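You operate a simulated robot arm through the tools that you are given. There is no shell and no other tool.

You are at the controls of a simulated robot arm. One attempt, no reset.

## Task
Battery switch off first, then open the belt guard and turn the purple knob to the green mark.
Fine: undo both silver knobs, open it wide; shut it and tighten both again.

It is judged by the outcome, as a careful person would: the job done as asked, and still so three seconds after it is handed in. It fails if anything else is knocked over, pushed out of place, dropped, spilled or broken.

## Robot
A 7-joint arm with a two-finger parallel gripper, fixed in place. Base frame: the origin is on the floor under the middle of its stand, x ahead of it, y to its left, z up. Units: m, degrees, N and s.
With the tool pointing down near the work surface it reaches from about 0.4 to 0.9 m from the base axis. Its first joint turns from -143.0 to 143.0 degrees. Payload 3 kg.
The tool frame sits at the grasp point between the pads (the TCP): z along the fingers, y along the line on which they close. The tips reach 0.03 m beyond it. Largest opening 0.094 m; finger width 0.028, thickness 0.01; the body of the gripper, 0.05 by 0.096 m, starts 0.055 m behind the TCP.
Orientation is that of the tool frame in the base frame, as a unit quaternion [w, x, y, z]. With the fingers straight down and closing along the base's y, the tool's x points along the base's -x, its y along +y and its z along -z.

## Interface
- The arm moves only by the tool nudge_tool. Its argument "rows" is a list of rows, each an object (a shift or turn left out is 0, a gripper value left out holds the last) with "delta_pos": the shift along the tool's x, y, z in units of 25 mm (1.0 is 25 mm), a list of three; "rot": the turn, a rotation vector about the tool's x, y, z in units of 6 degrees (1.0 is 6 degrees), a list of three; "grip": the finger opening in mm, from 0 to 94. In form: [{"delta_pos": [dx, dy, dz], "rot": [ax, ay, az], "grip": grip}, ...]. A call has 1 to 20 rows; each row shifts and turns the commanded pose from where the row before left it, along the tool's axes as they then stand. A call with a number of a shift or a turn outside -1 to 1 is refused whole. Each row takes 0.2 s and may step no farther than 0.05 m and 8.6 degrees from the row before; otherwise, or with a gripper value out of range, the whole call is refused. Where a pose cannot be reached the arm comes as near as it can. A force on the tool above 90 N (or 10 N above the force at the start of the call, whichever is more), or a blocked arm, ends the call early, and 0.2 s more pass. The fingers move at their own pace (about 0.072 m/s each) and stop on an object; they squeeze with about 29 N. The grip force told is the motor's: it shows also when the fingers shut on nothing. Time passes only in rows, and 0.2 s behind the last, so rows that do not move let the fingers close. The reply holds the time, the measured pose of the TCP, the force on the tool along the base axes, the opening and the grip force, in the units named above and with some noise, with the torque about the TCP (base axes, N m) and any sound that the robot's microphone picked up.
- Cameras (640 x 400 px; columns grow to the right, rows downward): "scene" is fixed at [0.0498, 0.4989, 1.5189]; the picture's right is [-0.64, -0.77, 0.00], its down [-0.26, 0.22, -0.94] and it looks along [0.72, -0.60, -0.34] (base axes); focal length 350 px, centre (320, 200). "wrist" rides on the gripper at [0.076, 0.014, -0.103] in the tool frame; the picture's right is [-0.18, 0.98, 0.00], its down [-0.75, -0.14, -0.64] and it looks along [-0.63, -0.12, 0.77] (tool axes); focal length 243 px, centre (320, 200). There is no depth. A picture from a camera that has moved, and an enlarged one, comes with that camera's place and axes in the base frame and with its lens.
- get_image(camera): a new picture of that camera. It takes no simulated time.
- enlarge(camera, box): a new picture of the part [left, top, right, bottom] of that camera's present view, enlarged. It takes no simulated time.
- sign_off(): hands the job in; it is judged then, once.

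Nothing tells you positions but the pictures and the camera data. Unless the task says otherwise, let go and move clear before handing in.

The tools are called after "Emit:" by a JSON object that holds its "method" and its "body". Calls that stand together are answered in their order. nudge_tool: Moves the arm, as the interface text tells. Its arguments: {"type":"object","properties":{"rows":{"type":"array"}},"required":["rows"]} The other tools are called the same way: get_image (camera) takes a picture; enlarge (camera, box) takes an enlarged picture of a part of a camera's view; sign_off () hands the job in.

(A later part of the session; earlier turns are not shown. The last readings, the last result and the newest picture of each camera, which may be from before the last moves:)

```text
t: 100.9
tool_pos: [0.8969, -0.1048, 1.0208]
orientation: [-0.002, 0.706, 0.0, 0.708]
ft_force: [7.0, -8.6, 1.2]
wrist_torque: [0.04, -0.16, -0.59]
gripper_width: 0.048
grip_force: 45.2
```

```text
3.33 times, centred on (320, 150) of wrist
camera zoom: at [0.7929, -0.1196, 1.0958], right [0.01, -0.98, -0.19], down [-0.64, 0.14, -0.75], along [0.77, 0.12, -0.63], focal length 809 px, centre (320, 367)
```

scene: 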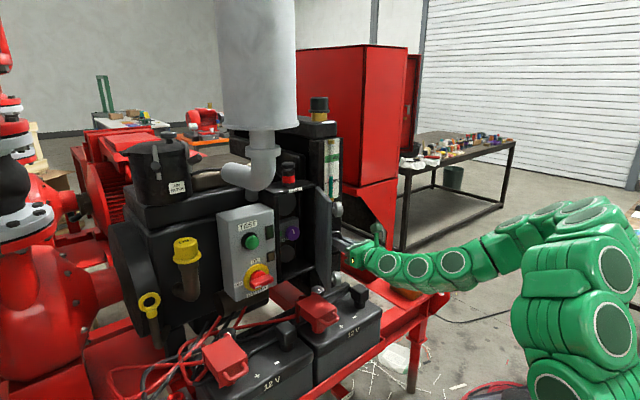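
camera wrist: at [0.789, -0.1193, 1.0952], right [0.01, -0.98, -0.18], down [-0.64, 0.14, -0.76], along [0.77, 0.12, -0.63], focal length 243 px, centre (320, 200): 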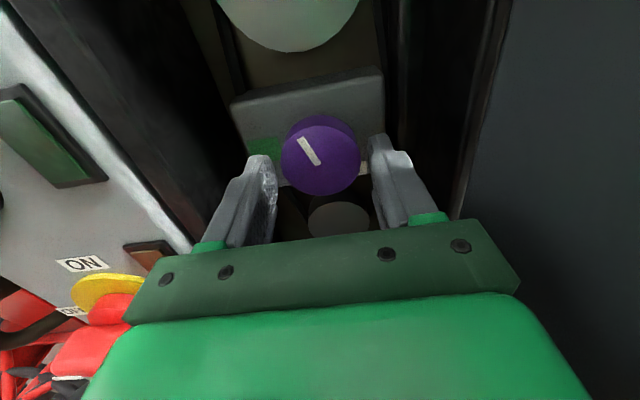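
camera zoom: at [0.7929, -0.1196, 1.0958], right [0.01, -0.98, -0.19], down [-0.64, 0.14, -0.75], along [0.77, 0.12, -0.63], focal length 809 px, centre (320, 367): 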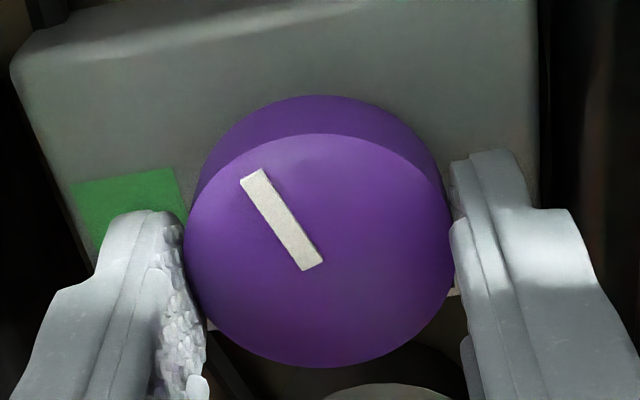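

Gripped (48 mm). I turn it counter-clockwise, first 24°, and check it follows.

Emit:
{"method": "nudge_tool", "body": {"rows": [{"rot": [0, 0, -1], "grip": 30}, {"rot": [0, 0, -1]}, {"rot": [0, 0, -1]}, {"rot": [0, 0, -1]}]}}

Emit:
{"method": "enlarge", "body": {"camera": "wrist", "box": [260, 90, 380, 210]}}

```text
t: 101.9
tool_pos: [0.8953, -0.104, 1.0203]
orientation: [0.146, 0.691, 0.147, 0.693]
ft_force: [32.0, -17.0, 0.8]
wrist_torque: [0.02, -0.42, -0.46]
gripper_width: 0.0476
grip_force: 45.0
```

```text
3.33 times, centred on (320, 150) of wrist
camera zoom: at [0.7926, -0.0873, 1.095], right [0.0, -0.97, 0.23], down [-0.64, -0.18, -0.75], along [0.77, -0.15, -0.62], focal length 809 px, centre (320, 367)
```

zoom: 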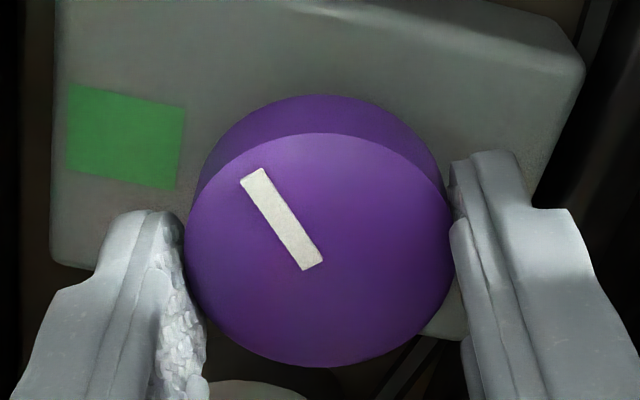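

It follows exactly with no torque. Another 42°, then I check the angle.

Emit:
{"method": "nudge_tool", "body": {"rows": [{"rot": [0, 0, -1], "grip": 30}, {"rot": [0, 0, -1]}, {"rot": [0, 0, -1]}, {"rot": [0, 0, -1]}, {"rot": [0, 0, -1]}, {"rot": [0, 0, -1]}, {"rot": [0, 0, -1]}]}}

Emit:
{"method": "enlarge", "body": {"camera": "wrist", "box": [260, 90, 380, 210]}}

Emit:
{"method": "enlarge", "body": {"camera": "scene", "box": [265, 190, 365, 280]}}

```text
t: 103.5
tool_pos: [0.895, -0.1055, 1.0186]
orientation: [0.384, 0.592, 0.386, 0.594]
ft_force: [25.7, -19.0, 1.1]
wrist_torque: [-0.01, -0.25, -0.59]
gripper_width: 0.0473
grip_force: 45.1
```

```text
3.33 times, centred on (320, 150) of wrist
camera zoom: at [0.7916, -0.0414, 1.0639], right [0.0, -0.57, 0.82], down [-0.64, -0.63, -0.44], along [0.77, -0.52, -0.36], focal length 809 px, centre (320, 367)
```

zoom: 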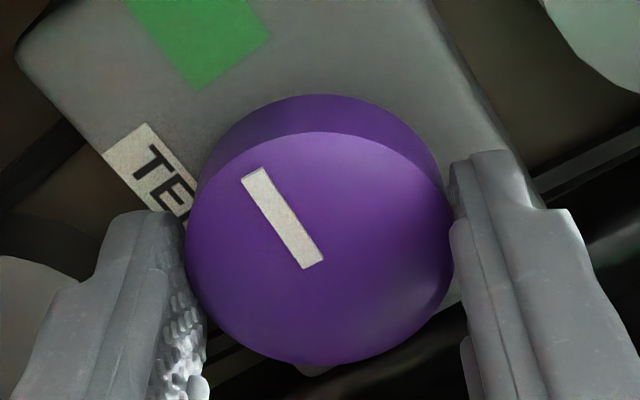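

```text
4.44 times, centred on (315, 235) of scene
camera zoom: at [0.0498, 0.4989, 1.5189], right [-0.64, -0.77, 0.0], down [-0.26, 0.22, -0.94], along [0.72, -0.6, -0.34], focal length 1553 px, centre (342, 44)
```

zoom: 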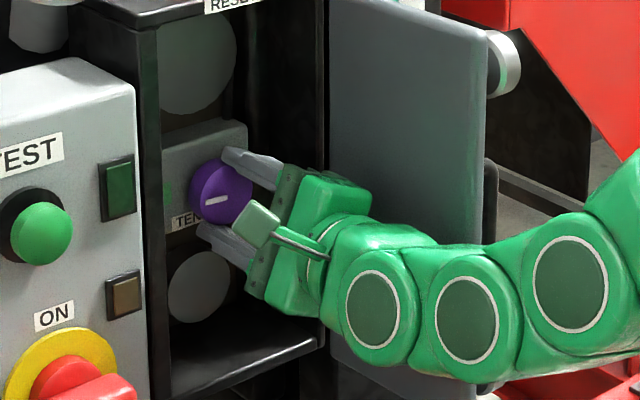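

The mark is about 84° from vertical; the target is 90°. I check with the fixed camera too.

Emit:
{"method": "enlarge", "body": {"camera": "scene", "box": [295, 215, 331, 245]}}

Emit:
{"method": "get_image", "body": {"camera": "wrist"}}

```text
13.33 times, centred on (313, 230) of scene
camera zoom: at [0.0498, 0.4989, 1.5189], right [-0.64, -0.77, 0.0], down [-0.26, 0.22, -0.94], along [0.72, -0.6, -0.34], focal length 4659 px, centre (413, -200)
```

zoom: 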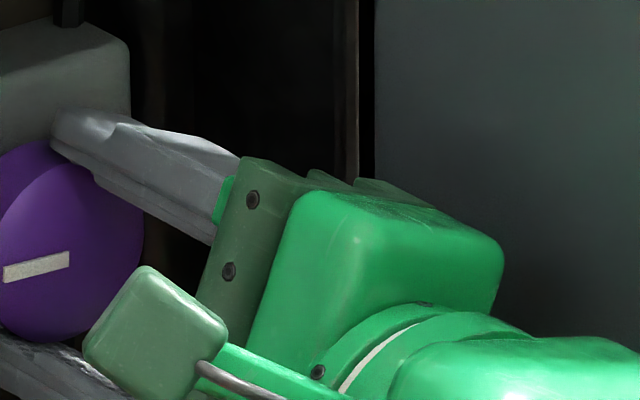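

```text
taken
camera wrist: at [0.7916, -0.0414, 1.0639], right [0.0, -0.57, 0.82], down [-0.64, -0.63, -0.44], along [0.77, -0.52, -0.36], focal length 243 px, centre (320, 200)
```

wrist: 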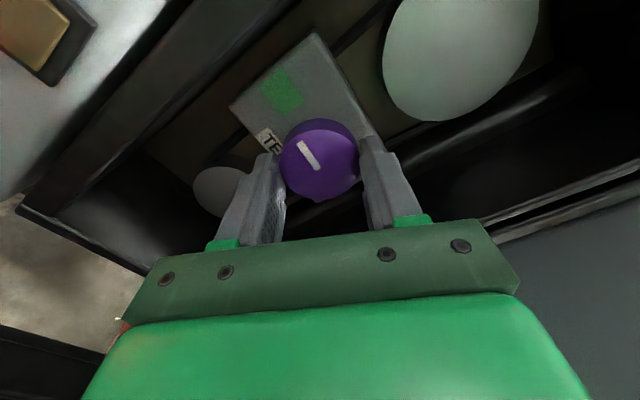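

Emit:
{"method": "enlarge", "body": {"camera": "scene", "box": [280, 205, 320, 255]}}

Emit:
{"method": "enlarge", "body": {"camera": "wrist", "box": [220, 30, 400, 210]}}

```text
8.00 times, centred on (300, 230) of scene
camera zoom: at [0.0498, 0.4989, 1.5189], right [-0.64, -0.77, 0.0], down [-0.26, 0.22, -0.94], along [0.72, -0.6, -0.34], focal length 2796 px, centre (480, -40)
```

zoom: 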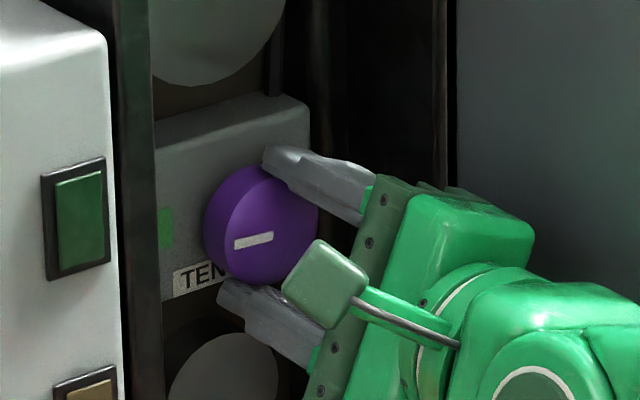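

```text
2.22 times, centred on (310, 120) of wrist
camera zoom: at [0.7916, -0.0414, 1.0639], right [0.0, -0.57, 0.82], down [-0.64, -0.63, -0.44], along [0.77, -0.52, -0.36], focal length 539 px, centre (342, 378)
```

zoom: 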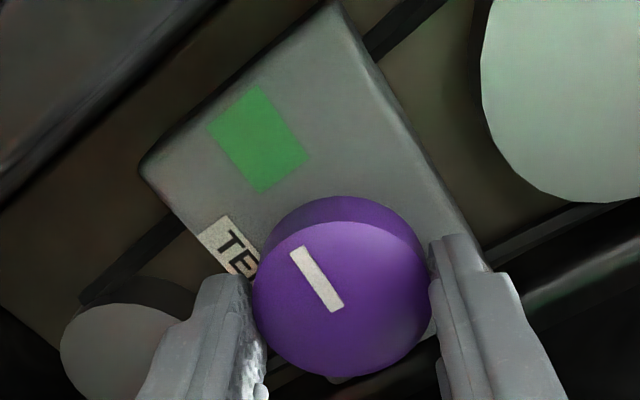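

Both cameras agree on about 84°. I add the last 6°, then check again before letting go.

Emit:
{"method": "nudge_tool", "body": {"rows": [{"rot": [0, 0, -1], "grip": 30}, {"grip": 30}]}}

Emit:
{"method": "enlarge", "body": {"camera": "scene", "box": [280, 205, 320, 255]}}

Emit:
{"method": "enlarge", "body": {"camera": "wrist", "box": [220, 30, 400, 210]}}

```text
t: 104.1
tool_pos: [0.8953, -0.1045, 1.0191]
orientation: [0.415, 0.571, 0.416, 0.573]
ft_force: [9.8, -14.9, 1.2]
wrist_torque: [-0.01, -0.36, -0.84]
gripper_width: 0.0473
grip_force: 45.4
```

```text
8.00 times, centred on (300, 230) of scene
camera zoom: at [0.0498, 0.4989, 1.5189], right [-0.64, -0.77, 0.0], down [-0.26, 0.22, -0.94], along [0.72, -0.6, -0.34], focal length 2796 px, centre (480, -40)
```

zoom: 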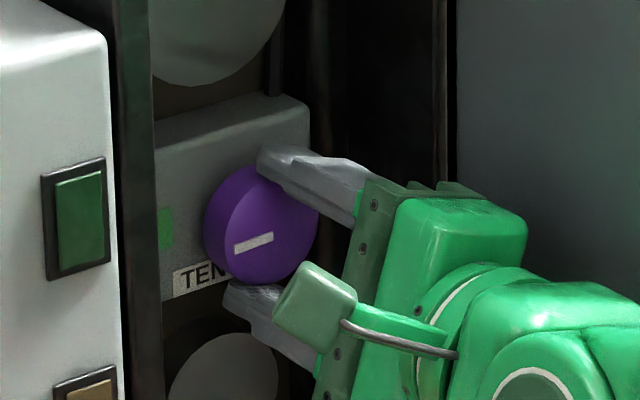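

```text
2.22 times, centred on (310, 120) of wrist
camera zoom: at [0.7915, -0.0372, 1.0571], right [0.0, -0.48, 0.88], down [-0.64, -0.68, -0.37], along [0.77, -0.56, -0.31], focal length 539 px, centre (342, 378)
```

zoom: 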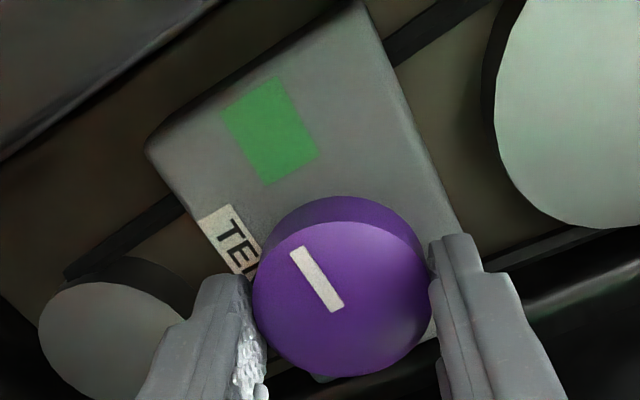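

The mark is now horizontal (90°), in line with the green mark. I open the fingers gently and back straight out.

Emit:
{"method": "nudge_tool", "body": {"rows": [{"grip": 58}, {"grip": 58}, {"delta_pos": [0, 0, -0.6]}, {"delta_pos": [0, 0, -1]}, {"delta_pos": [0, 0, -1]}, {"delta_pos": [0, 0, -1]}, {"delta_pos": [0, 0, -1]}, {"delta_pos": [0, 0, -1]}]}}

Emit:
{"method": "enlarge", "body": {"camera": "scene", "box": [270, 195, 330, 265]}}

Emit:
{"method": "get_image", "body": {"camera": "wrist"}}

Emit:
{"method": "enlarge", "body": {"camera": "wrist", "box": [240, 20, 400, 180]}}

```text
t: 105.9
tool_pos: [0.757, -0.1061, 1.0185]
orientation: [0.415, 0.571, 0.415, 0.574]
ft_force: [-0.5, 0.2, 0.5]
wrist_torque: [0.01, -0.04, 0.0]
gripper_width: 0.0581
grip_force: 0.0
```

```text
5.71 times, centred on (300, 230) of scene
camera zoom: at [0.0498, 0.4989, 1.5189], right [-0.64, -0.77, 0.0], down [-0.26, 0.22, -0.94], along [0.72, -0.6, -0.34], focal length 1997 px, centre (434, 29)
```

zoom: 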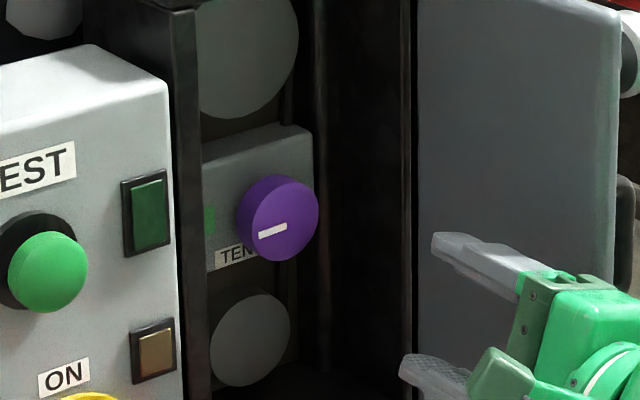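

```text
taken
camera wrist: at [0.6532, -0.0382, 1.0565], right [0.0, -0.48, 0.88], down [-0.64, -0.68, -0.37], along [0.77, -0.56, -0.31], focal length 243 px, centre (320, 200)
```

wrist: 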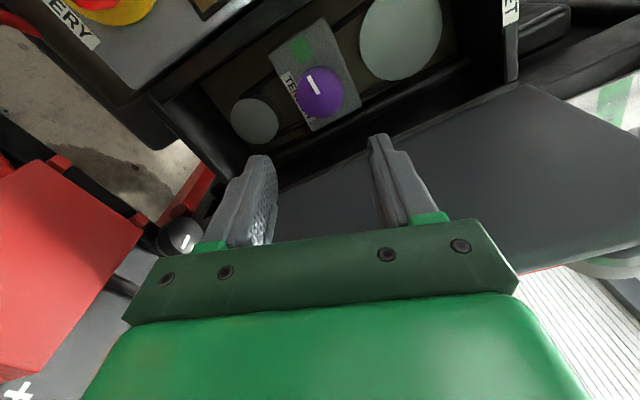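

```text
2.50 times, centred on (320, 100) of wrist
camera zoom: at [0.6532, -0.0382, 1.0565], right [0.0, -0.48, 0.88], down [-0.64, -0.68, -0.37], along [0.77, -0.56, -0.31], focal length 606 px, centre (320, 450)
```

zoom: 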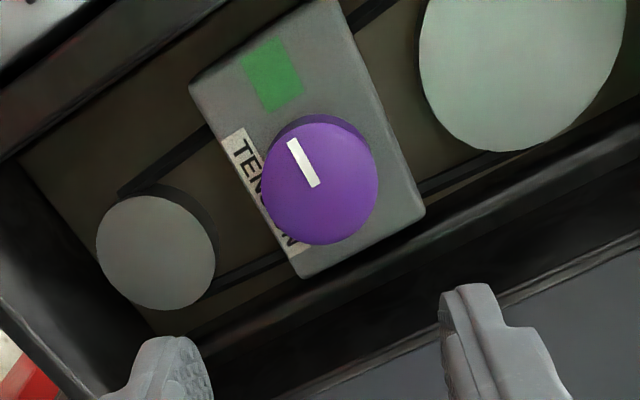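

The mark points straight at the green patch and stayed there. I roll the gripper level again and take one more frontal look before closing the guard.

Emit:
{"method": "nudge_tool", "body": {"rows": [{"rot": [0, 0, 1]}, {"rot": [0, 0, 1]}, {"rot": [0, 0, 1]}, {"rot": [0, 0, 1]}, {"rot": [0, 0, 1]}, {"rot": [0, 0, 1]}, {"rot": [0, 0, 1]}, {"rot": [0, 0, 1]}, {"rot": [0, 0, 1]}, {"rot": [0, 0, 1]}, {"rot": [0, 0, 1]}, {"rot": [0, 0, 1]}, {"delta_pos": [1, -0.5, -0.3]}, {"delta_pos": [1, -0.5, -0.3]}]}}

Emit:
{"method": "get_image", "body": {"camera": "wrist"}}

Emit:
{"method": "enlarge", "body": {"camera": "wrist", "box": [250, 50, 390, 190]}}

```text
t: 108.9
tool_pos: [0.7401, -0.0809, 1.0703]
orientation: [-0.003, 0.707, 0.001, 0.708]
ft_force: [0.4, -0.5, -0.2]
wrist_torque: [0.01, 0.04, 0.04]
gripper_width: 0.0578
grip_force: 0.0
```

```text
taken
camera wrist: at [0.6365, -0.095, 1.1463], right [0.01, -0.98, -0.19], down [-0.64, 0.14, -0.75], along [0.77, 0.12, -0.63], focal length 243 px, centre (320, 200)
```

wrist: 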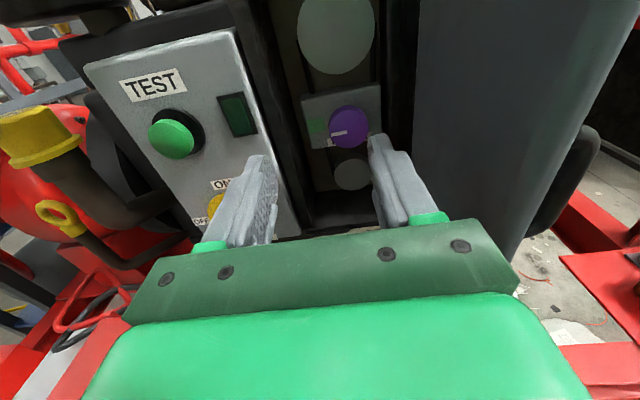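

```text
2.86 times, centred on (320, 120) of wrist
camera zoom: at [0.6365, -0.095, 1.1463], right [0.01, -0.98, -0.19], down [-0.64, 0.14, -0.75], along [0.77, 0.12, -0.63], focal length 693 px, centre (320, 429)
```

zoom: 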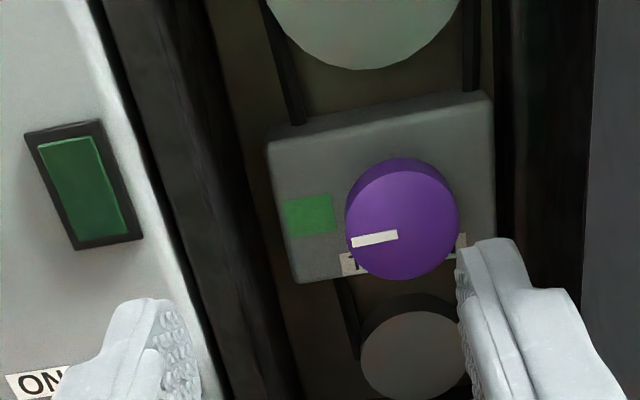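

The mark looks very close; I zoom in more to measure the residual angle.

Emit:
{"method": "enlarge", "body": {"camera": "wrist", "box": [300, 80, 380, 150]}}

Emit:
{"method": "enlarge", "body": {"camera": "scene", "box": [285, 210, 315, 250]}}

```text
5.71 times, centred on (340, 115) of wrist
camera zoom: at [0.6365, -0.095, 1.1463], right [0.01, -0.98, -0.19], down [-0.64, 0.14, -0.75], along [0.77, 0.12, -0.63], focal length 1386 px, centre (206, 686)
```

zoom: 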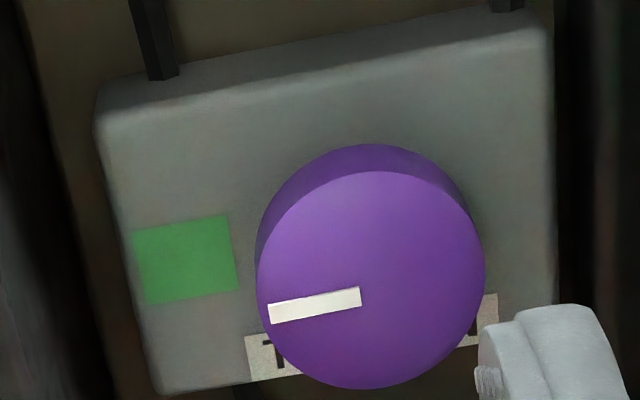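

```text
10.00 times, centred on (300, 230) of scene
camera zoom: at [0.0498, 0.4989, 1.5189], right [-0.64, -0.77, 0.0], down [-0.26, 0.22, -0.94], along [0.72, -0.6, -0.34], focal length 3495 px, centre (520, -100)
```

zoom: 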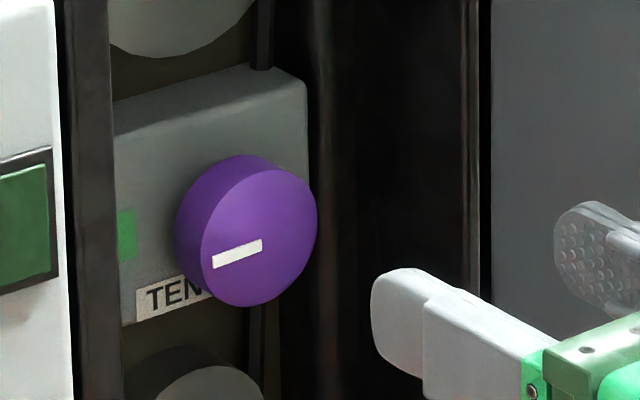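

Line-wise the mark is within about 1° of horizontal and lies on the green patch, so the knob is set. Now I retreat up and around the guard's free edge to the handle on its outer side.

Emit:
{"method": "nudge_tool", "body": {"rows": [{"delta_pos": [1, 0, -0.3], "grip": 22}, {"delta_pos": [1, 0, -0.35]}, {"delta_pos": [1, 0, -0.35]}, {"delta_pos": [1, 0, -0.4]}, {"delta_pos": [0, 0.6, -0.3]}, {"delta_pos": [0, 0.6, -0.3]}, {"delta_pos": [0, 0.6, -0.3]}, {"delta_pos": [0, 0.6, -0.3]}]}}

Emit:
{"method": "get_image", "body": {"camera": "wrist"}}

```text
t: 110.7
tool_pos: [0.6761, -0.14, 1.1705]
orientation: [-0.003, 0.706, 0.001, 0.708]
ft_force: [0.0, 1.1, -0.1]
wrist_torque: [0.0, 0.03, -0.02]
gripper_width: 0.022
grip_force: 0.0
```

```text
taken
camera wrist: at [0.5724, -0.1553, 1.2462], right [0.01, -0.98, -0.19], down [-0.64, 0.14, -0.75], along [0.77, 0.12, -0.63], focal length 243 px, centre (320, 200)
```

wrist: 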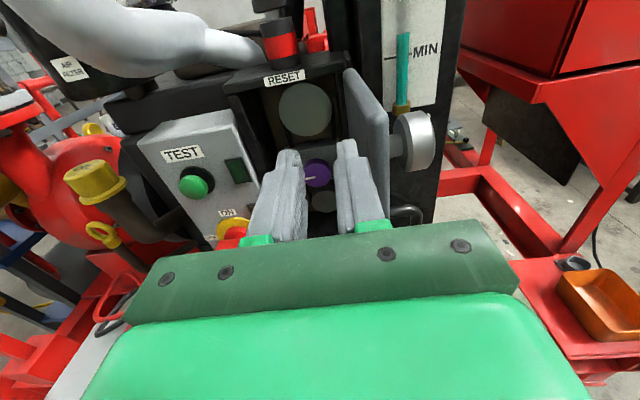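

I pass around the guard's edge, moving right and slightly back.

Emit:
{"method": "nudge_tool", "body": {"rows": [{"delta_pos": [0, 0.2, -0.5]}, {"delta_pos": [0, 0.7, -0.1]}, {"delta_pos": [0, 0.7, -0.1]}, {"delta_pos": [0, 0.8, 0]}, {"delta_pos": [0, 0.8, 0]}]}}

Emit:
{"method": "get_image", "body": {"camera": "wrist"}}

Emit:
{"method": "enlarge", "body": {"camera": "scene", "box": [245, 160, 405, 310]}}

```text
t: 111.9
tool_pos: [0.6673, -0.2203, 1.1735]
orientation: [-0.002, 0.707, 0.001, 0.708]
ft_force: [-0.3, 0.8, 1.0]
wrist_torque: [0.01, -0.03, 0.01]
gripper_width: 0.0221
grip_force: 0.0
out of reach, approached as far as the arm can: row 1
```

```text
taken
camera wrist: at [0.5639, -0.2338, 1.2494], right [0.01, -0.98, -0.18], down [-0.64, 0.14, -0.75], along [0.77, 0.12, -0.63], focal length 243 px, centre (320, 200)
```

wrist: 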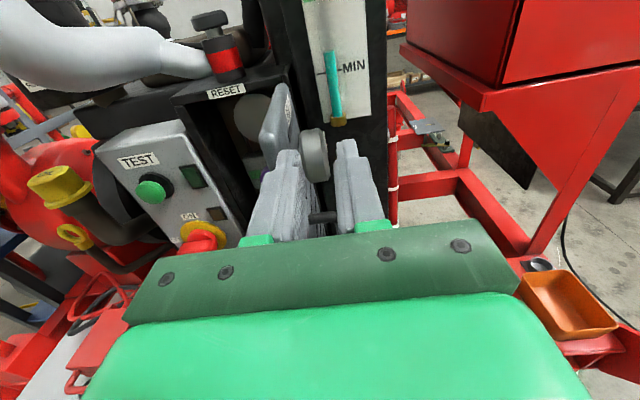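

```text
2.67 times, centred on (325, 235) of scene
camera zoom: at [0.0498, 0.4989, 1.5189], right [-0.64, -0.77, 0.0], down [-0.26, 0.22, -0.94], along [0.72, -0.6, -0.34], focal length 932 px, centre (307, 107)
```

zoom: 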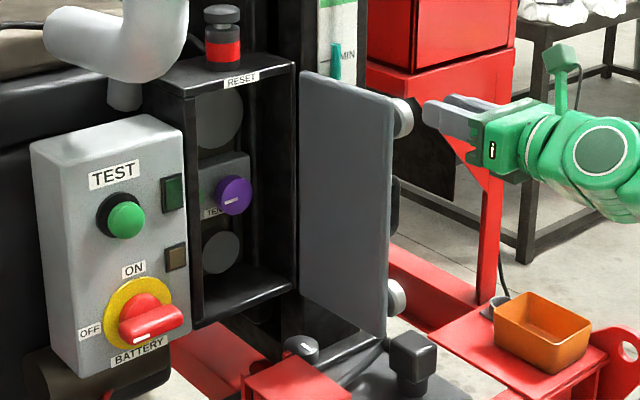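

Now straight down to the handle's height; tips stay clear of the knob and guard edge.

Emit:
{"method": "nudge_tool", "body": {"rows": [{"delta_pos": [-1, 0, 0]}, {"delta_pos": [-1, 0, 0]}, {"delta_pos": [-1, 0, 0]}, {"delta_pos": [-1, 0, 0]}, {"delta_pos": [-1, 0, 0]}, {"delta_pos": [-0.42, 0, 0]}]}}

Emit:
{"method": "get_image", "body": {"camera": "wrist"}}

Emit:
{"method": "enlarge", "body": {"camera": "wrist", "box": [240, 60, 380, 240]}}

```text
t: 113.3
tool_pos: [0.6668, -0.2179, 1.0363]
orientation: [-0.003, 0.706, 0.001, 0.708]
ft_force: [-0.5, 0.5, 0.3]
wrist_torque: [0.0, -0.03, 0.0]
gripper_width: 0.0221
grip_force: 0.0
```

```text
taken
camera wrist: at [0.5645, -0.2337, 1.1123], right [0.01, -0.98, -0.19], down [-0.64, 0.14, -0.75], along [0.77, 0.12, -0.63], focal length 243 px, centre (320, 200)
```

wrist: 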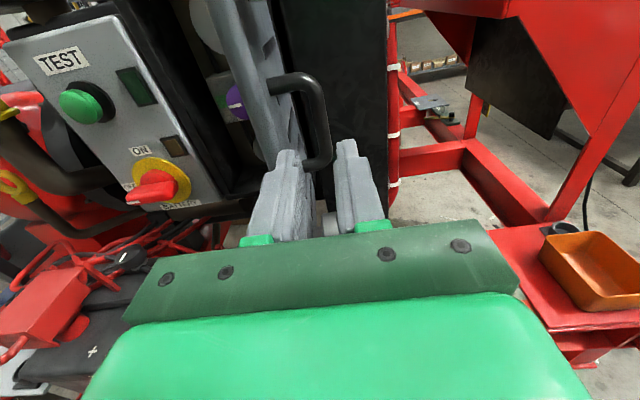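

```text
2.22 times, centred on (310, 150) of wrist
camera zoom: at [0.5645, -0.2337, 1.1123], right [0.01, -0.98, -0.19], down [-0.64, 0.14, -0.75], along [0.77, 0.12, -0.63], focal length 539 px, centre (342, 311)
```

zoom: 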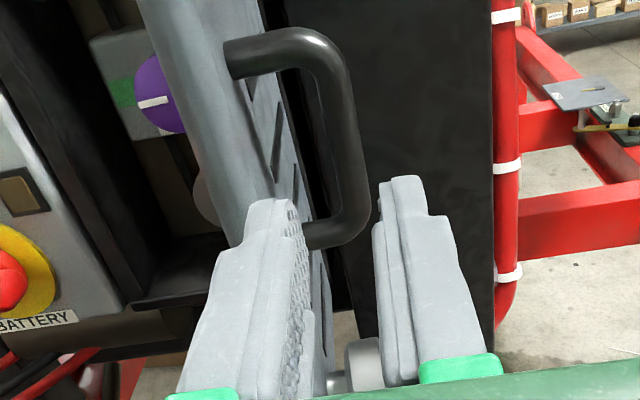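

The handle bar is between the fingers ahead. I repeat the exact line I withdrew along (opening 20 mm, y = -0.220) and advance onto the bar.

Emit:
{"method": "nudge_tool", "body": {"rows": [{"delta_pos": [0.06, 0.09, 0], "grip": 20}, {"delta_pos": [0, 0, 0.8]}, {"delta_pos": [0, 0, 0.8]}]}}

Emit:
{"method": "enlarge", "body": {"camera": "wrist", "box": [240, 60, 380, 240]}}

```text
t: 114.1
tool_pos: [0.7068, -0.2208, 1.0367]
orientation: [-0.002, 0.706, 0.0, 0.708]
ft_force: [-0.1, -0.9, 0.8]
wrist_torque: [0.01, 0.01, -0.01]
gripper_width: 0.02
grip_force: 0.1
```

```text
2.22 times, centred on (310, 150) of wrist
camera zoom: at [0.6048, -0.2355, 1.1135], right [0.01, -0.98, -0.19], down [-0.64, 0.14, -0.75], along [0.77, 0.12, -0.63], focal length 539 px, centre (342, 311)
```

zoom: 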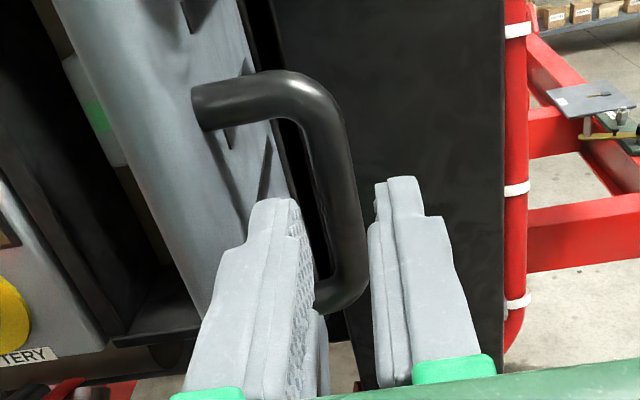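

The bar is going between the fingers cleanly. Advancing the remaining 35 mm and closing.

Emit:
{"method": "nudge_tool", "body": {"rows": [{"delta_pos": [0.03, 0, 0.7]}, {"delta_pos": [0, 0, 0.7]}]}}

Emit:
{"method": "enlarge", "body": {"camera": "wrist", "box": [240, 60, 380, 240]}}

Emit:
{"method": "enlarge", "body": {"camera": "scene", "box": [245, 160, 405, 310]}}

```text
t: 114.7
tool_pos: [0.7427, -0.2191, 1.0381]
orientation: [-0.004, 0.706, 0.002, 0.708]
ft_force: [-0.4, -0.5, 0.3]
wrist_torque: [0.01, -0.02, 0.03]
gripper_width: 0.0199
grip_force: 0.1
```

```text
2.22 times, centred on (310, 150) of wrist
camera zoom: at [0.6397, -0.2345, 1.1148], right [0.01, -0.98, -0.19], down [-0.64, 0.14, -0.75], along [0.77, 0.12, -0.63], focal length 539 px, centre (342, 311)
```

zoom: 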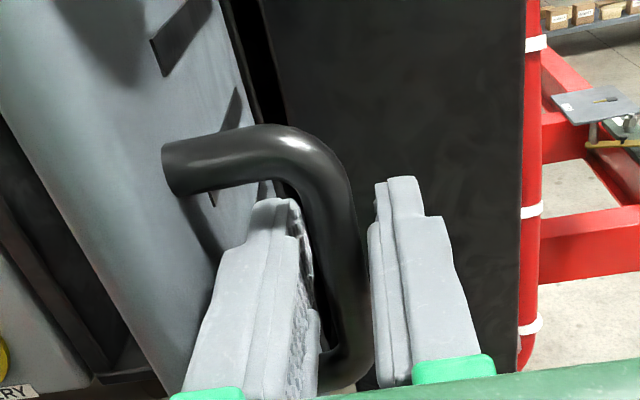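

```text
2.67 times, centred on (325, 235) of scene
camera zoom: at [0.0498, 0.4989, 1.5189], right [-0.64, -0.77, 0.0], down [-0.26, 0.22, -0.94], along [0.72, -0.6, -0.34], focal length 932 px, centre (307, 107)
```

zoom: 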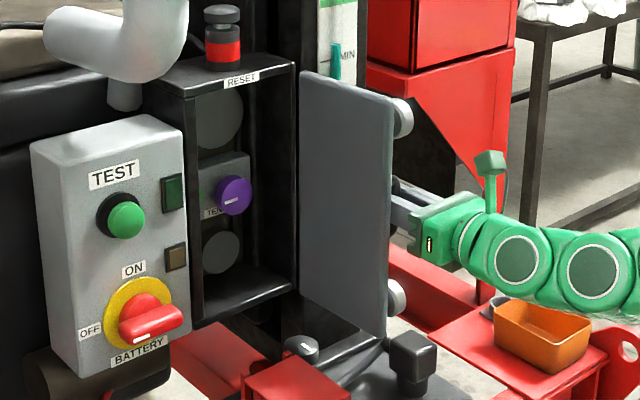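

Positioned as before. I close on the bar and start swinging the guard shut along the same arc, in stages.

Emit:
{"method": "nudge_tool", "body": {"rows": [{"grip": 4}, {"grip": 4}, {"delta_pos": [0, -0.46, -0.16]}, {"delta_pos": [0, -0.46, -0.16]}, {"delta_pos": [0, -0.78, -0.03]}]}}

Emit:
{"method": "get_image", "body": {"camera": "wrist"}}

```text
t: 115.9
tool_pos: [0.7328, -0.1777, 1.038]
orientation: [-0.003, 0.706, 0.0, 0.708]
ft_force: [-3.0, -1.1, 0.2]
wrist_torque: [-1.22, 0.48, -0.22]
gripper_width: 0.0122
grip_force: 45.1
```

```text
taken
camera wrist: at [0.6305, -0.1921, 1.1146], right [0.0, -0.98, -0.19], down [-0.64, 0.14, -0.75], along [0.77, 0.12, -0.63], focal length 243 px, centre (320, 200)
```

wrist: 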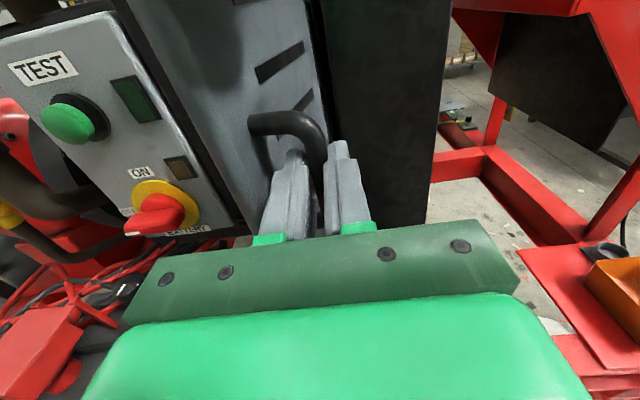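

The guard follows with very low force. Continuing the arc.

Emit:
{"method": "nudge_tool", "body": {"rows": [{"delta_pos": [0, -0.78, 0.02], "grip": 4}, {"delta_pos": [0, -0.68, 0.1]}, {"delta_pos": [0, -0.67, 0.2]}]}}

```text
t: 116.7
tool_pos: [0.742, -0.1257, 1.0377]
orientation: [-0.001, 0.706, 0.0, 0.708]
ft_force: [42.3, -19.1, 8.5]
wrist_torque: [-1.29, -0.31, -0.26]
gripper_width: 0.012
grip_force: 45.6
```

A bit of radial load; I correct inward and continue.

Emit:
{"method": "nudge_tool", "body": {"rows": [{"delta_pos": [0, -0.25, 0.22], "grip": 4}, {"delta_pos": [0, -0.27, 0.17]}, {"delta_pos": [0, -0.51, 0.36]}, {"delta_pos": [0, -0.48, 0.45]}]}}

Emit:
{"method": "enlarge", "body": {"camera": "scene", "box": [245, 160, 385, 300]}}

```text
t: 117.7
tool_pos: [0.7703, -0.0857, 1.0385]
orientation: [-0.003, 0.707, 0.001, 0.707]
ft_force: [6.4, -8.9, -9.0]
wrist_torque: [-1.28, 0.88, -0.27]
gripper_width: 0.0117
grip_force: 44.9
```

```text
2.86 times, centred on (315, 230) of scene
camera zoom: at [0.0498, 0.4989, 1.5189], right [-0.64, -0.77, 0.0], down [-0.26, 0.22, -0.94], along [0.72, -0.6, -0.34], focal length 998 px, centre (334, 114)
```

zoom: 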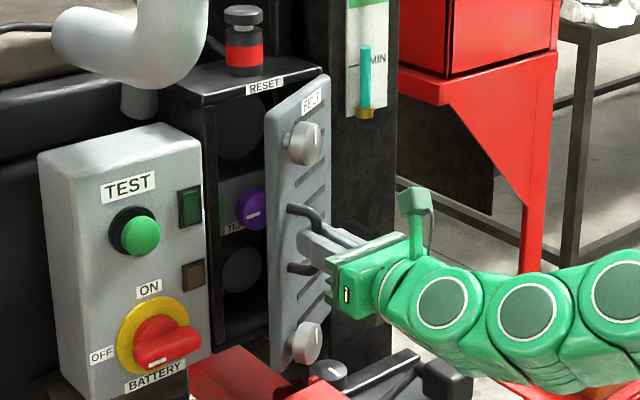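

About 30° left to go and the load is low. Continuing to nearly closed.

Emit:
{"method": "nudge_tool", "body": {"rows": [{"delta_pos": [0, -0.41, 0.5], "grip": 4}, {"delta_pos": [0, -0.31, 0.54]}, {"delta_pos": [0, -0.22, 0.54]}]}}

Emit:
{"method": "enlarge", "body": {"camera": "scene", "box": [245, 160, 385, 300]}}

```text
t: 118.5
tool_pos: [0.8109, -0.0613, 1.038]
orientation: [-0.003, 0.706, 0.001, 0.708]
ft_force: [-2.3, 8.2, -16.8]
wrist_torque: [-0.41, 0.07, 0.11]
gripper_width: 0.0116
grip_force: 44.5
```

```text
2.86 times, centred on (315, 230) of scene
camera zoom: at [0.0498, 0.4989, 1.5189], right [-0.64, -0.77, 0.0], down [-0.26, 0.22, -0.94], along [0.72, -0.6, -0.34], focal length 998 px, centre (334, 114)
```

zoom: 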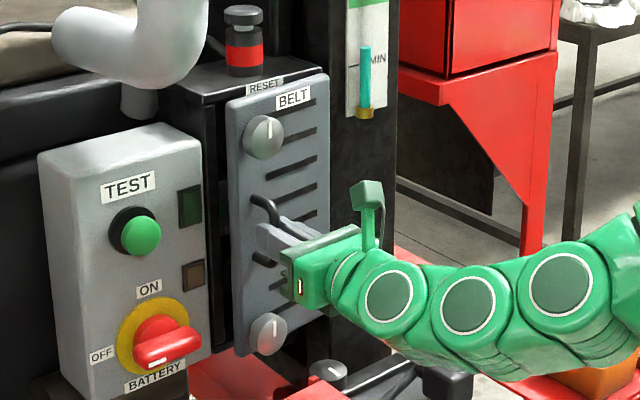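

Almost shut. I push the last centimetre gently until it seats.

Emit:
{"method": "nudge_tool", "body": {"rows": [{"delta_pos": [0, -0.08, 0.2], "grip": 4}, {"delta_pos": [0, -0.04, 0.2]}, {"delta_pos": [0, 0, 0.08]}]}}

Emit:
{"method": "enlarge", "body": {"camera": "scene", "box": [245, 160, 345, 300]}}

```text
t: 119.3
tool_pos: [0.8228, -0.0577, 1.0382]
orientation: [-0.002, 0.707, 0.002, 0.707]
ft_force: [-3.5, 16.3, -21.7]
wrist_torque: [-0.2, 0.09, 0.2]
gripper_width: 0.0116
grip_force: 45.3
```

```text
2.86 times, centred on (295, 230) of scene
camera zoom: at [0.0498, 0.4989, 1.5189], right [-0.64, -0.77, 0.0], down [-0.26, 0.22, -0.94], along [0.72, -0.6, -0.34], focal length 998 px, centre (391, 114)
```

zoom: 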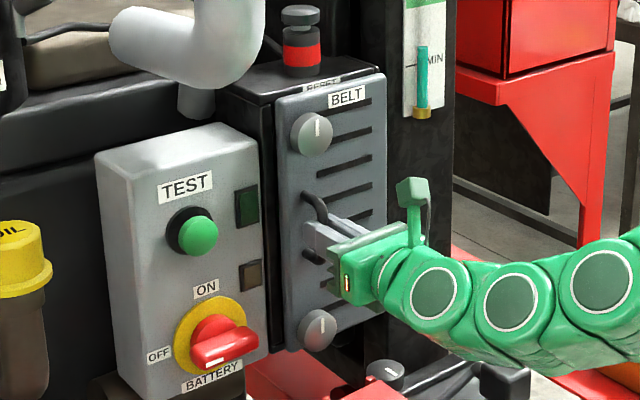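

No seating force yet; I push a few millimetres more to feel the stop.

Emit:
{"method": "nudge_tool", "body": {"rows": [{"delta_pos": [0, 0, 0.08], "grip": 4}, {"delta_pos": [0, 0, 0.08]}]}}

Emit:
{"method": "enlarge", "body": {"camera": "scene", "box": [270, 170, 330, 240]}}

```text
t: 119.9
tool_pos: [0.8257, -0.0569, 1.0407]
orientation: [-0.004, 0.707, 0.003, 0.707]
ft_force: [-40.0, 25.4, -16.1]
wrist_torque: [-0.21, 0.32, 0.41]
gripper_width: 0.0119
grip_force: 44.9
```

```text
5.71 times, centred on (300, 205) of scene
camera zoom: at [0.0498, 0.4989, 1.5189], right [-0.64, -0.77, 0.0], down [-0.26, 0.22, -0.94], along [0.72, -0.6, -0.34], focal length 1997 px, centre (434, 171)
```

zoom: 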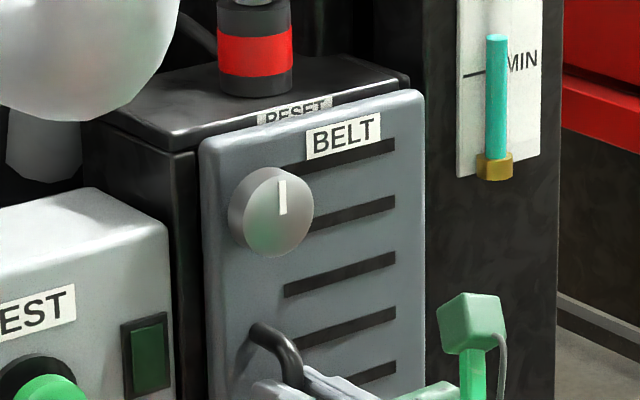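

The guard is seated (about 40 N at the stop) and looks flush as at the start. I let go of the handle and back off.

Emit:
{"method": "nudge_tool", "body": {"rows": [{"grip": 44}, {"grip": 44}, {"delta_pos": [0, 0, -1]}, {"delta_pos": [0, 0, -1]}, {"delta_pos": [0, 0, -1]}]}}

Emit:
{"method": "get_image", "body": {"camera": "wrist"}}

Emit:
{"method": "enlarge", "body": {"camera": "scene", "box": [245, 170, 345, 300]}}

```text
t: 121.1
tool_pos: [0.7503, -0.0597, 1.0395]
orientation: [-0.003, 0.706, 0.001, 0.708]
ft_force: [-0.2, -0.6, 0.2]
wrist_torque: [0.0, 0.03, 0.0]
gripper_width: 0.0438
grip_force: 0.0
```

```text
taken
camera wrist: at [0.6476, -0.0742, 1.1157], right [0.01, -0.98, -0.19], down [-0.64, 0.14, -0.75], along [0.77, 0.12, -0.63], focal length 243 px, centre (320, 200)
```

wrist: 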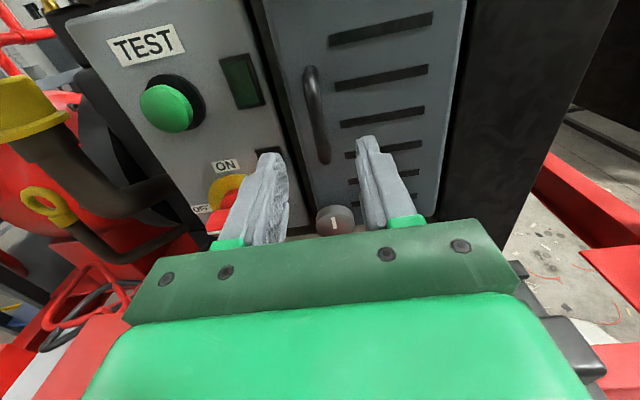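

```text
3.08 times, centred on (295, 235) of scene
camera zoom: at [0.0498, 0.4989, 1.5189], right [-0.64, -0.77, 0.0], down [-0.26, 0.22, -0.94], along [0.72, -0.6, -0.34], focal length 1075 px, centre (397, 92)
```

zoom: 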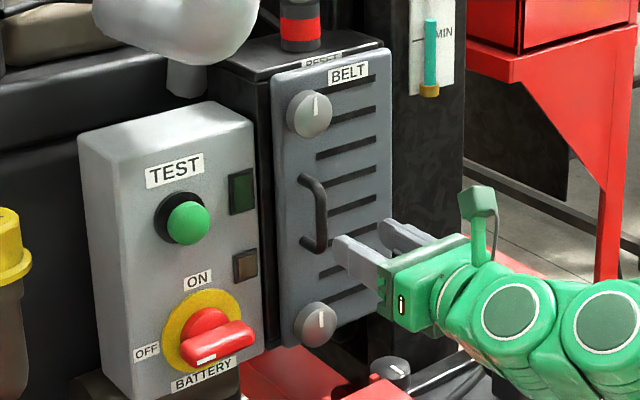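

The guard is flush and both knob marks point up. I go to the upper knob, rolling the open gripper to +30° so I have plenty of counter-clockwise travel.

Emit:
{"method": "nudge_tool", "body": {"rows": [{"delta_pos": [1, -0.27, 0], "grip": 66}, {"delta_pos": [1, 0, 0]}, {"delta_pos": [1, 0, 0]}, {"delta_pos": [1, 0, 0]}, {"delta_pos": [0.26, 0, 0]}, {"rot": [0, 0, 1]}, {"rot": [0, 0, 1]}, {"rot": [0, 0, 1]}, {"rot": [0, 0, 1]}, {"rot": [0, 0, 1]}]}}

Emit:
{"method": "get_image", "body": {"camera": "wrist"}}

```text
t: 123.3
tool_pos: [0.7509, -0.0528, 1.1459]
orientation: [-0.186, 0.683, -0.181, 0.683]
ft_force: [0.2, -0.7, 0.2]
wrist_torque: [-0.04, -0.02, 0.02]
gripper_width: 0.0661
grip_force: 0.0
```

```text
taken
camera wrist: at [0.6484, -0.1039, 1.2052], right [0.01, -0.76, -0.65], down [-0.64, 0.5, -0.58], along [0.77, 0.42, -0.48], focal length 243 px, centre (320, 200)
```

wrist: 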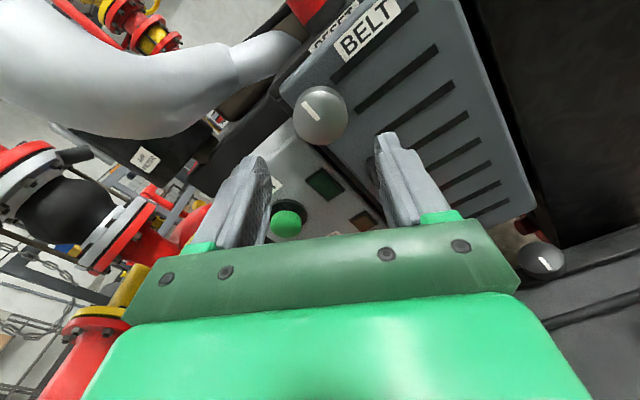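

Aligned on the knob axis. I advance, close and start turning counter-clockwise.

Emit:
{"method": "nudge_tool", "body": {"rows": [{"delta_pos": [0, 0, 1]}, {"delta_pos": [0, 0, 1]}, {"delta_pos": [0, 0, 0.6]}, {"delta_pos": [0, 0, 0.46]}, {"grip": 30}, {"grip": 30}, {"grip": 30}]}}

Emit:
{"method": "enlarge", "body": {"camera": "wrist", "box": [270, 110, 370, 210]}}

```text
t: 124.9
tool_pos: [0.8278, -0.0529, 1.1464]
orientation: [-0.185, 0.683, -0.182, 0.683]
ft_force: [0.1, 0.7, -5.6]
wrist_torque: [-0.01, 0.11, 0.05]
gripper_width: 0.0442
grip_force: 45.0
```

```text
4.00 times, centred on (320, 160) of wrist
camera zoom: at [0.7255, -0.1036, 1.2049], right [0.01, -0.76, -0.65], down [-0.64, 0.5, -0.58], along [0.76, 0.42, -0.49], focal length 970 px, centre (320, 360)
```

zoom: 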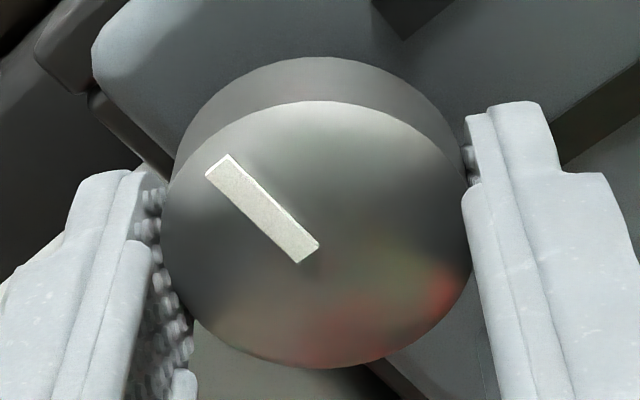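

Gripped with no side load. Turning counter-clockwise about 100°.

Emit:
{"method": "nudge_tool", "body": {"rows": [{"rot": [0, 0, -1], "grip": 30}, {"rot": [0, 0, -1]}, {"rot": [0, 0, -1]}, {"rot": [0, 0, -1]}, {"rot": [0, 0, -1]}, {"rot": [0, 0, -1]}, {"rot": [0, 0, -1]}, {"rot": [0, 0, -1]}, {"rot": [0, 0, -1]}, {"rot": [0, 0, -1]}]}}

Emit:
{"method": "enlarge", "body": {"camera": "wrist", "box": [270, 110, 370, 210]}}

```text
t: 127.1
tool_pos: [0.8279, -0.0537, 1.1468]
orientation: [0.181, 0.682, 0.185, 0.684]
ft_force: [8.0, -9.0, -2.7]
wrist_torque: [-0.01, -0.6, 0.58]
gripper_width: 0.0441
grip_force: 45.3
```

```text
4.00 times, centred on (320, 160) of wrist
camera zoom: at [0.7244, -0.028, 1.2193], right [0.0, -0.94, 0.33], down [-0.64, -0.26, -0.72], along [0.77, -0.21, -0.6], focal length 970 px, centre (320, 360)
```

zoom: 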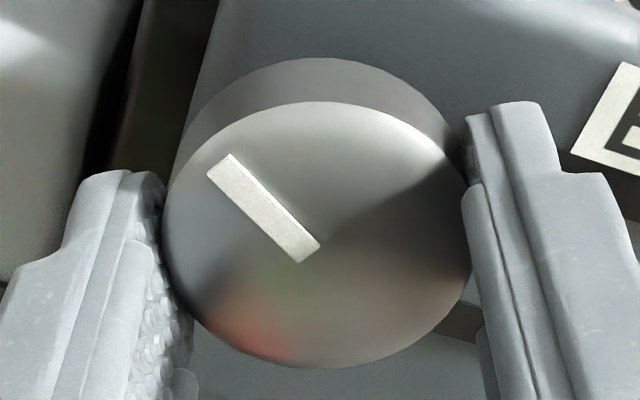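

It follows without slip. Another 60° to roll -90°.

Emit:
{"method": "nudge_tool", "body": {"rows": [{"rot": [0, 0, -1], "grip": 30}, {"rot": [0, 0, -1]}, {"rot": [0, 0, -1]}, {"rot": [0, 0, -1]}, {"rot": [0, 0, -1]}, {"rot": [0, 0, -1]}, {"rot": [0, 0, -1]}, {"rot": [0, 0, -1]}, {"rot": [0, 0, -1]}, {"rot": [0, 0, -1]}]}}

Emit:
{"method": "get_image", "body": {"camera": "wrist"}}

```text
t: 129.3
tool_pos: [0.8273, -0.0538, 1.1471]
orientation: [0.5, 0.498, 0.5, 0.502]
ft_force: [7.3, -15.7, 10.3]
wrist_torque: [0.04, -0.17, -0.03]
gripper_width: 0.0443
grip_force: 44.9
```

```text
taken
camera wrist: at [0.7242, 0.0222, 1.161], right [0.0, -0.18, 0.98], down [-0.64, -0.76, -0.14], along [0.77, -0.63, -0.12], focal length 243 px, centre (320, 200)
```

wrist: 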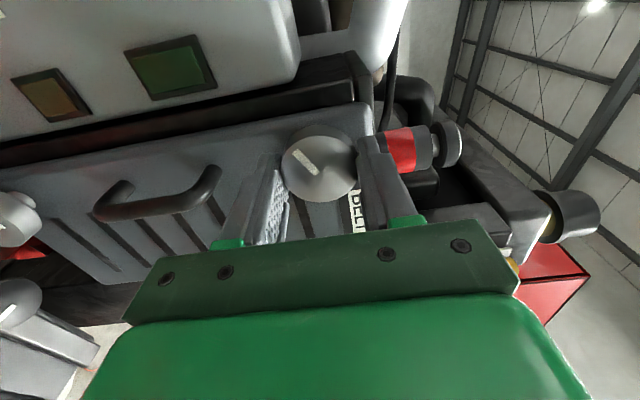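

120° turned. I open in place, roll back to +12°, and re-grip for the rest.

Emit:
{"method": "nudge_tool", "body": {"rows": [{"grip": 62}, {"grip": 62}, {"rot": [0, 0, 1]}, {"rot": [0, 0, 1]}, {"rot": [0, 0, 1]}, {"rot": [0, 0, 1]}, {"rot": [0, 0, 1]}, {"rot": [0, 0, 1]}, {"rot": [0, 0, 1]}, {"rot": [0, 0, 1]}, {"rot": [0, 0, 1]}, {"rot": [0, 0, 1]}, {"rot": [0, 0, 1]}, {"rot": [0, 0, 1]}, {"rot": [0, 0, 1]}, {"rot": [0, 0, 1]}, {"rot": [0, 0, 1]}, {"rot": [0, 0, 1]}, {"rot": [0, 0, 1]}]}}

Emit:
{"method": "enlarge", "body": {"camera": "wrist", "box": [270, 110, 370, 210]}}

```text
t: 133.3
tool_pos: [0.827, -0.0528, 1.1461]
orientation: [-0.077, 0.703, -0.073, 0.704]
ft_force: [-1.0, -0.3, 0.0]
wrist_torque: [-0.02, -0.01, 0.01]
gripper_width: 0.062
grip_force: 0.0
```

```text
4.00 times, centred on (320, 160) of wrist
camera zoom: at [0.7242, -0.0827, 1.2177], right [0.01, -0.92, -0.39], down [-0.64, 0.29, -0.71], along [0.77, 0.25, -0.59], focal length 970 px, centre (320, 360)
```

zoom: 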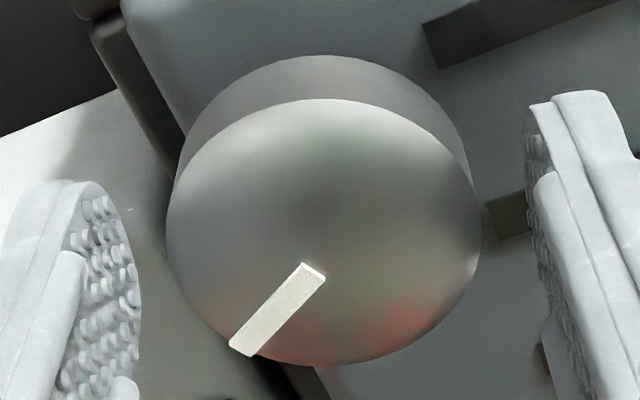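

Now close and turn counter-clockwise to the stop, in two parts.

Emit:
{"method": "nudge_tool", "body": {"rows": [{"grip": 30}, {"grip": 30}, {"grip": 30}, {"rot": [0, 0, -1]}, {"rot": [0, 0, -1]}, {"rot": [0, 0, -1]}, {"rot": [0, 0, -1]}, {"rot": [0, 0, -1]}, {"rot": [0, 0, -1]}, {"rot": [0, 0, -1]}, {"rot": [0, 0, -1]}, {"rot": [0, 0, -1]}]}}

Emit:
{"method": "enlarge", "body": {"camera": "wrist", "box": [270, 110, 370, 210]}}

```text
t: 135.9
tool_pos: [0.8273, -0.053, 1.1468]
orientation: [0.252, 0.658, 0.255, 0.662]
ft_force: [7.2, -10.0, 3.7]
wrist_torque: [0.03, -0.67, 0.41]
gripper_width: 0.0447
grip_force: 45.2
```

```text
4.00 times, centred on (320, 160) of wrist
camera zoom: at [0.7241, -0.0134, 1.2124], right [0.0, -0.85, 0.52], down [-0.64, -0.4, -0.66], along [0.77, -0.33, -0.55], focal length 970 px, centre (320, 360)
```

zoom: 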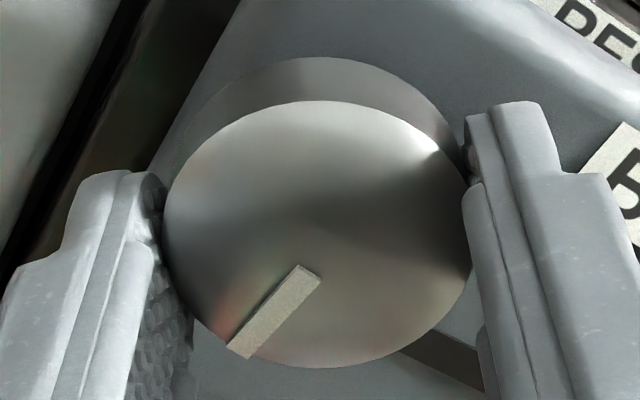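

About 174° back, still free. I continue until torque builds at the tight stop.

Emit:
{"method": "nudge_tool", "body": {"rows": [{"rot": [0, 0, -1], "grip": 30}, {"rot": [0, 0, -1]}]}}

Emit:
{"method": "enlarge", "body": {"camera": "wrist", "box": [270, 110, 370, 210]}}

```text
t: 136.5
tool_pos: [0.8292, -0.0537, 1.1459]
orientation: [0.321, 0.629, 0.321, 0.631]
ft_force: [5.0, -10.9, 7.2]
wrist_torque: [0.81, -0.28, -0.07]
gripper_width: 0.0446
grip_force: 45.0
```

```text
4.00 times, centred on (320, 160) of wrist
camera zoom: at [0.7243, -0.0011, 1.2025], right [0.0, -0.73, 0.69], down [-0.64, -0.53, -0.56], along [0.77, -0.44, -0.47], focal length 970 px, centre (320, 360)
```

zoom: 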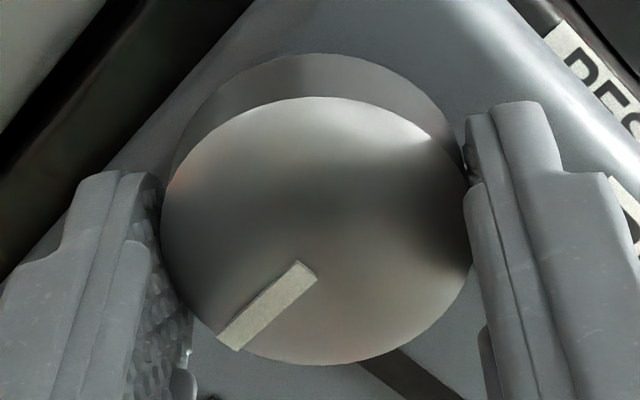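

Torque 0.81 N m: it's at the stop. One more small turn to snug it, then I release and check.

Emit:
{"method": "nudge_tool", "body": {"rows": [{"rot": [0, 0, -1], "grip": 30}, {"grip": 30}]}}

Emit:
{"method": "nudge_tool", "body": {"rows": [{"grip": 66}, {"grip": 66}, {"delta_pos": [0, 0, -1]}, {"delta_pos": [0, 0, -1]}, {"delta_pos": [0, 0, -1]}, {"rot": [0, 0, 1]}, {"rot": [0, 0, 1]}, {"rot": [0, 0, 1]}, {"rot": [0, 0, 1]}, {"rot": [0, 0, 1]}, {"rot": [0, 0, 1]}, {"rot": [0, 0, 1]}, {"rot": [0, 0, 1]}, {"rot": [0, 0, 1]}, {"rot": [0, 0, 1]}]}}

Emit:
{"method": "get_image", "body": {"camera": "wrist"}}

Emit:
{"method": "enlarge", "body": {"camera": "scene", "box": [260, 170, 340, 300]}}

```text
t: 137.1
tool_pos: [0.8266, -0.0536, 1.1475]
orientation: [0.352, 0.61, 0.356, 0.614]
ft_force: [3.8, -12.3, 12.7]
wrist_torque: [0.38, -0.2, -0.02]
gripper_width: 0.0443
grip_force: 44.5
```

```text
t: 140.3
tool_pos: [0.7522, -0.0539, 1.1468]
orientation: [-0.003, 0.707, 0.001, 0.708]
ft_force: [-0.4, 0.1, 0.2]
wrist_torque: [-0.01, -0.03, -0.02]
gripper_width: 0.066
grip_force: 0.1
```

```text
taken
camera wrist: at [0.6499, -0.0678, 1.2226], right [0.01, -0.98, -0.19], down [-0.64, 0.14, -0.75], along [0.77, 0.12, -0.63], focal length 243 px, centre (320, 200)
```

wrist: 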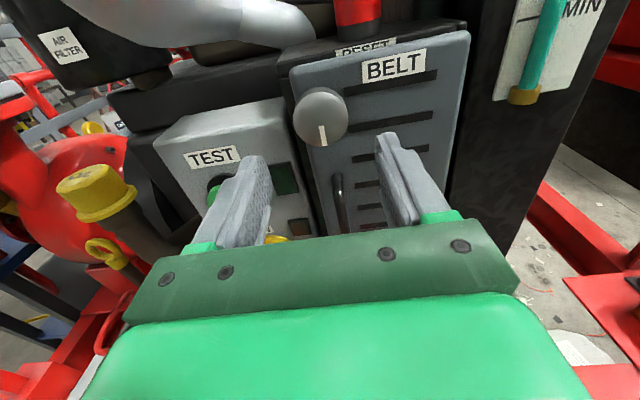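

```text
3.08 times, centred on (300, 235) of scene
camera zoom: at [0.0498, 0.4989, 1.5189], right [-0.64, -0.77, 0.0], down [-0.26, 0.22, -0.94], along [0.72, -0.6, -0.34], focal length 1075 px, centre (382, 92)
```

zoom: 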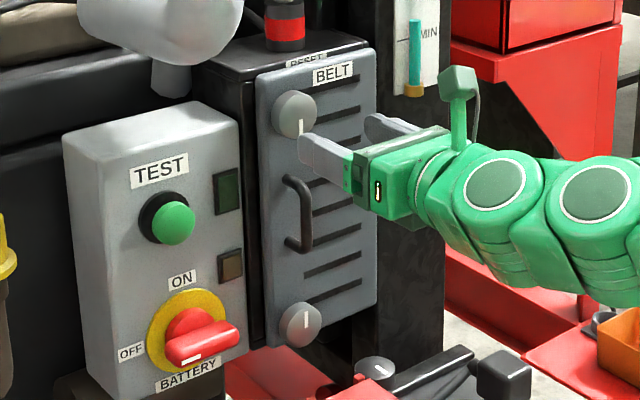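

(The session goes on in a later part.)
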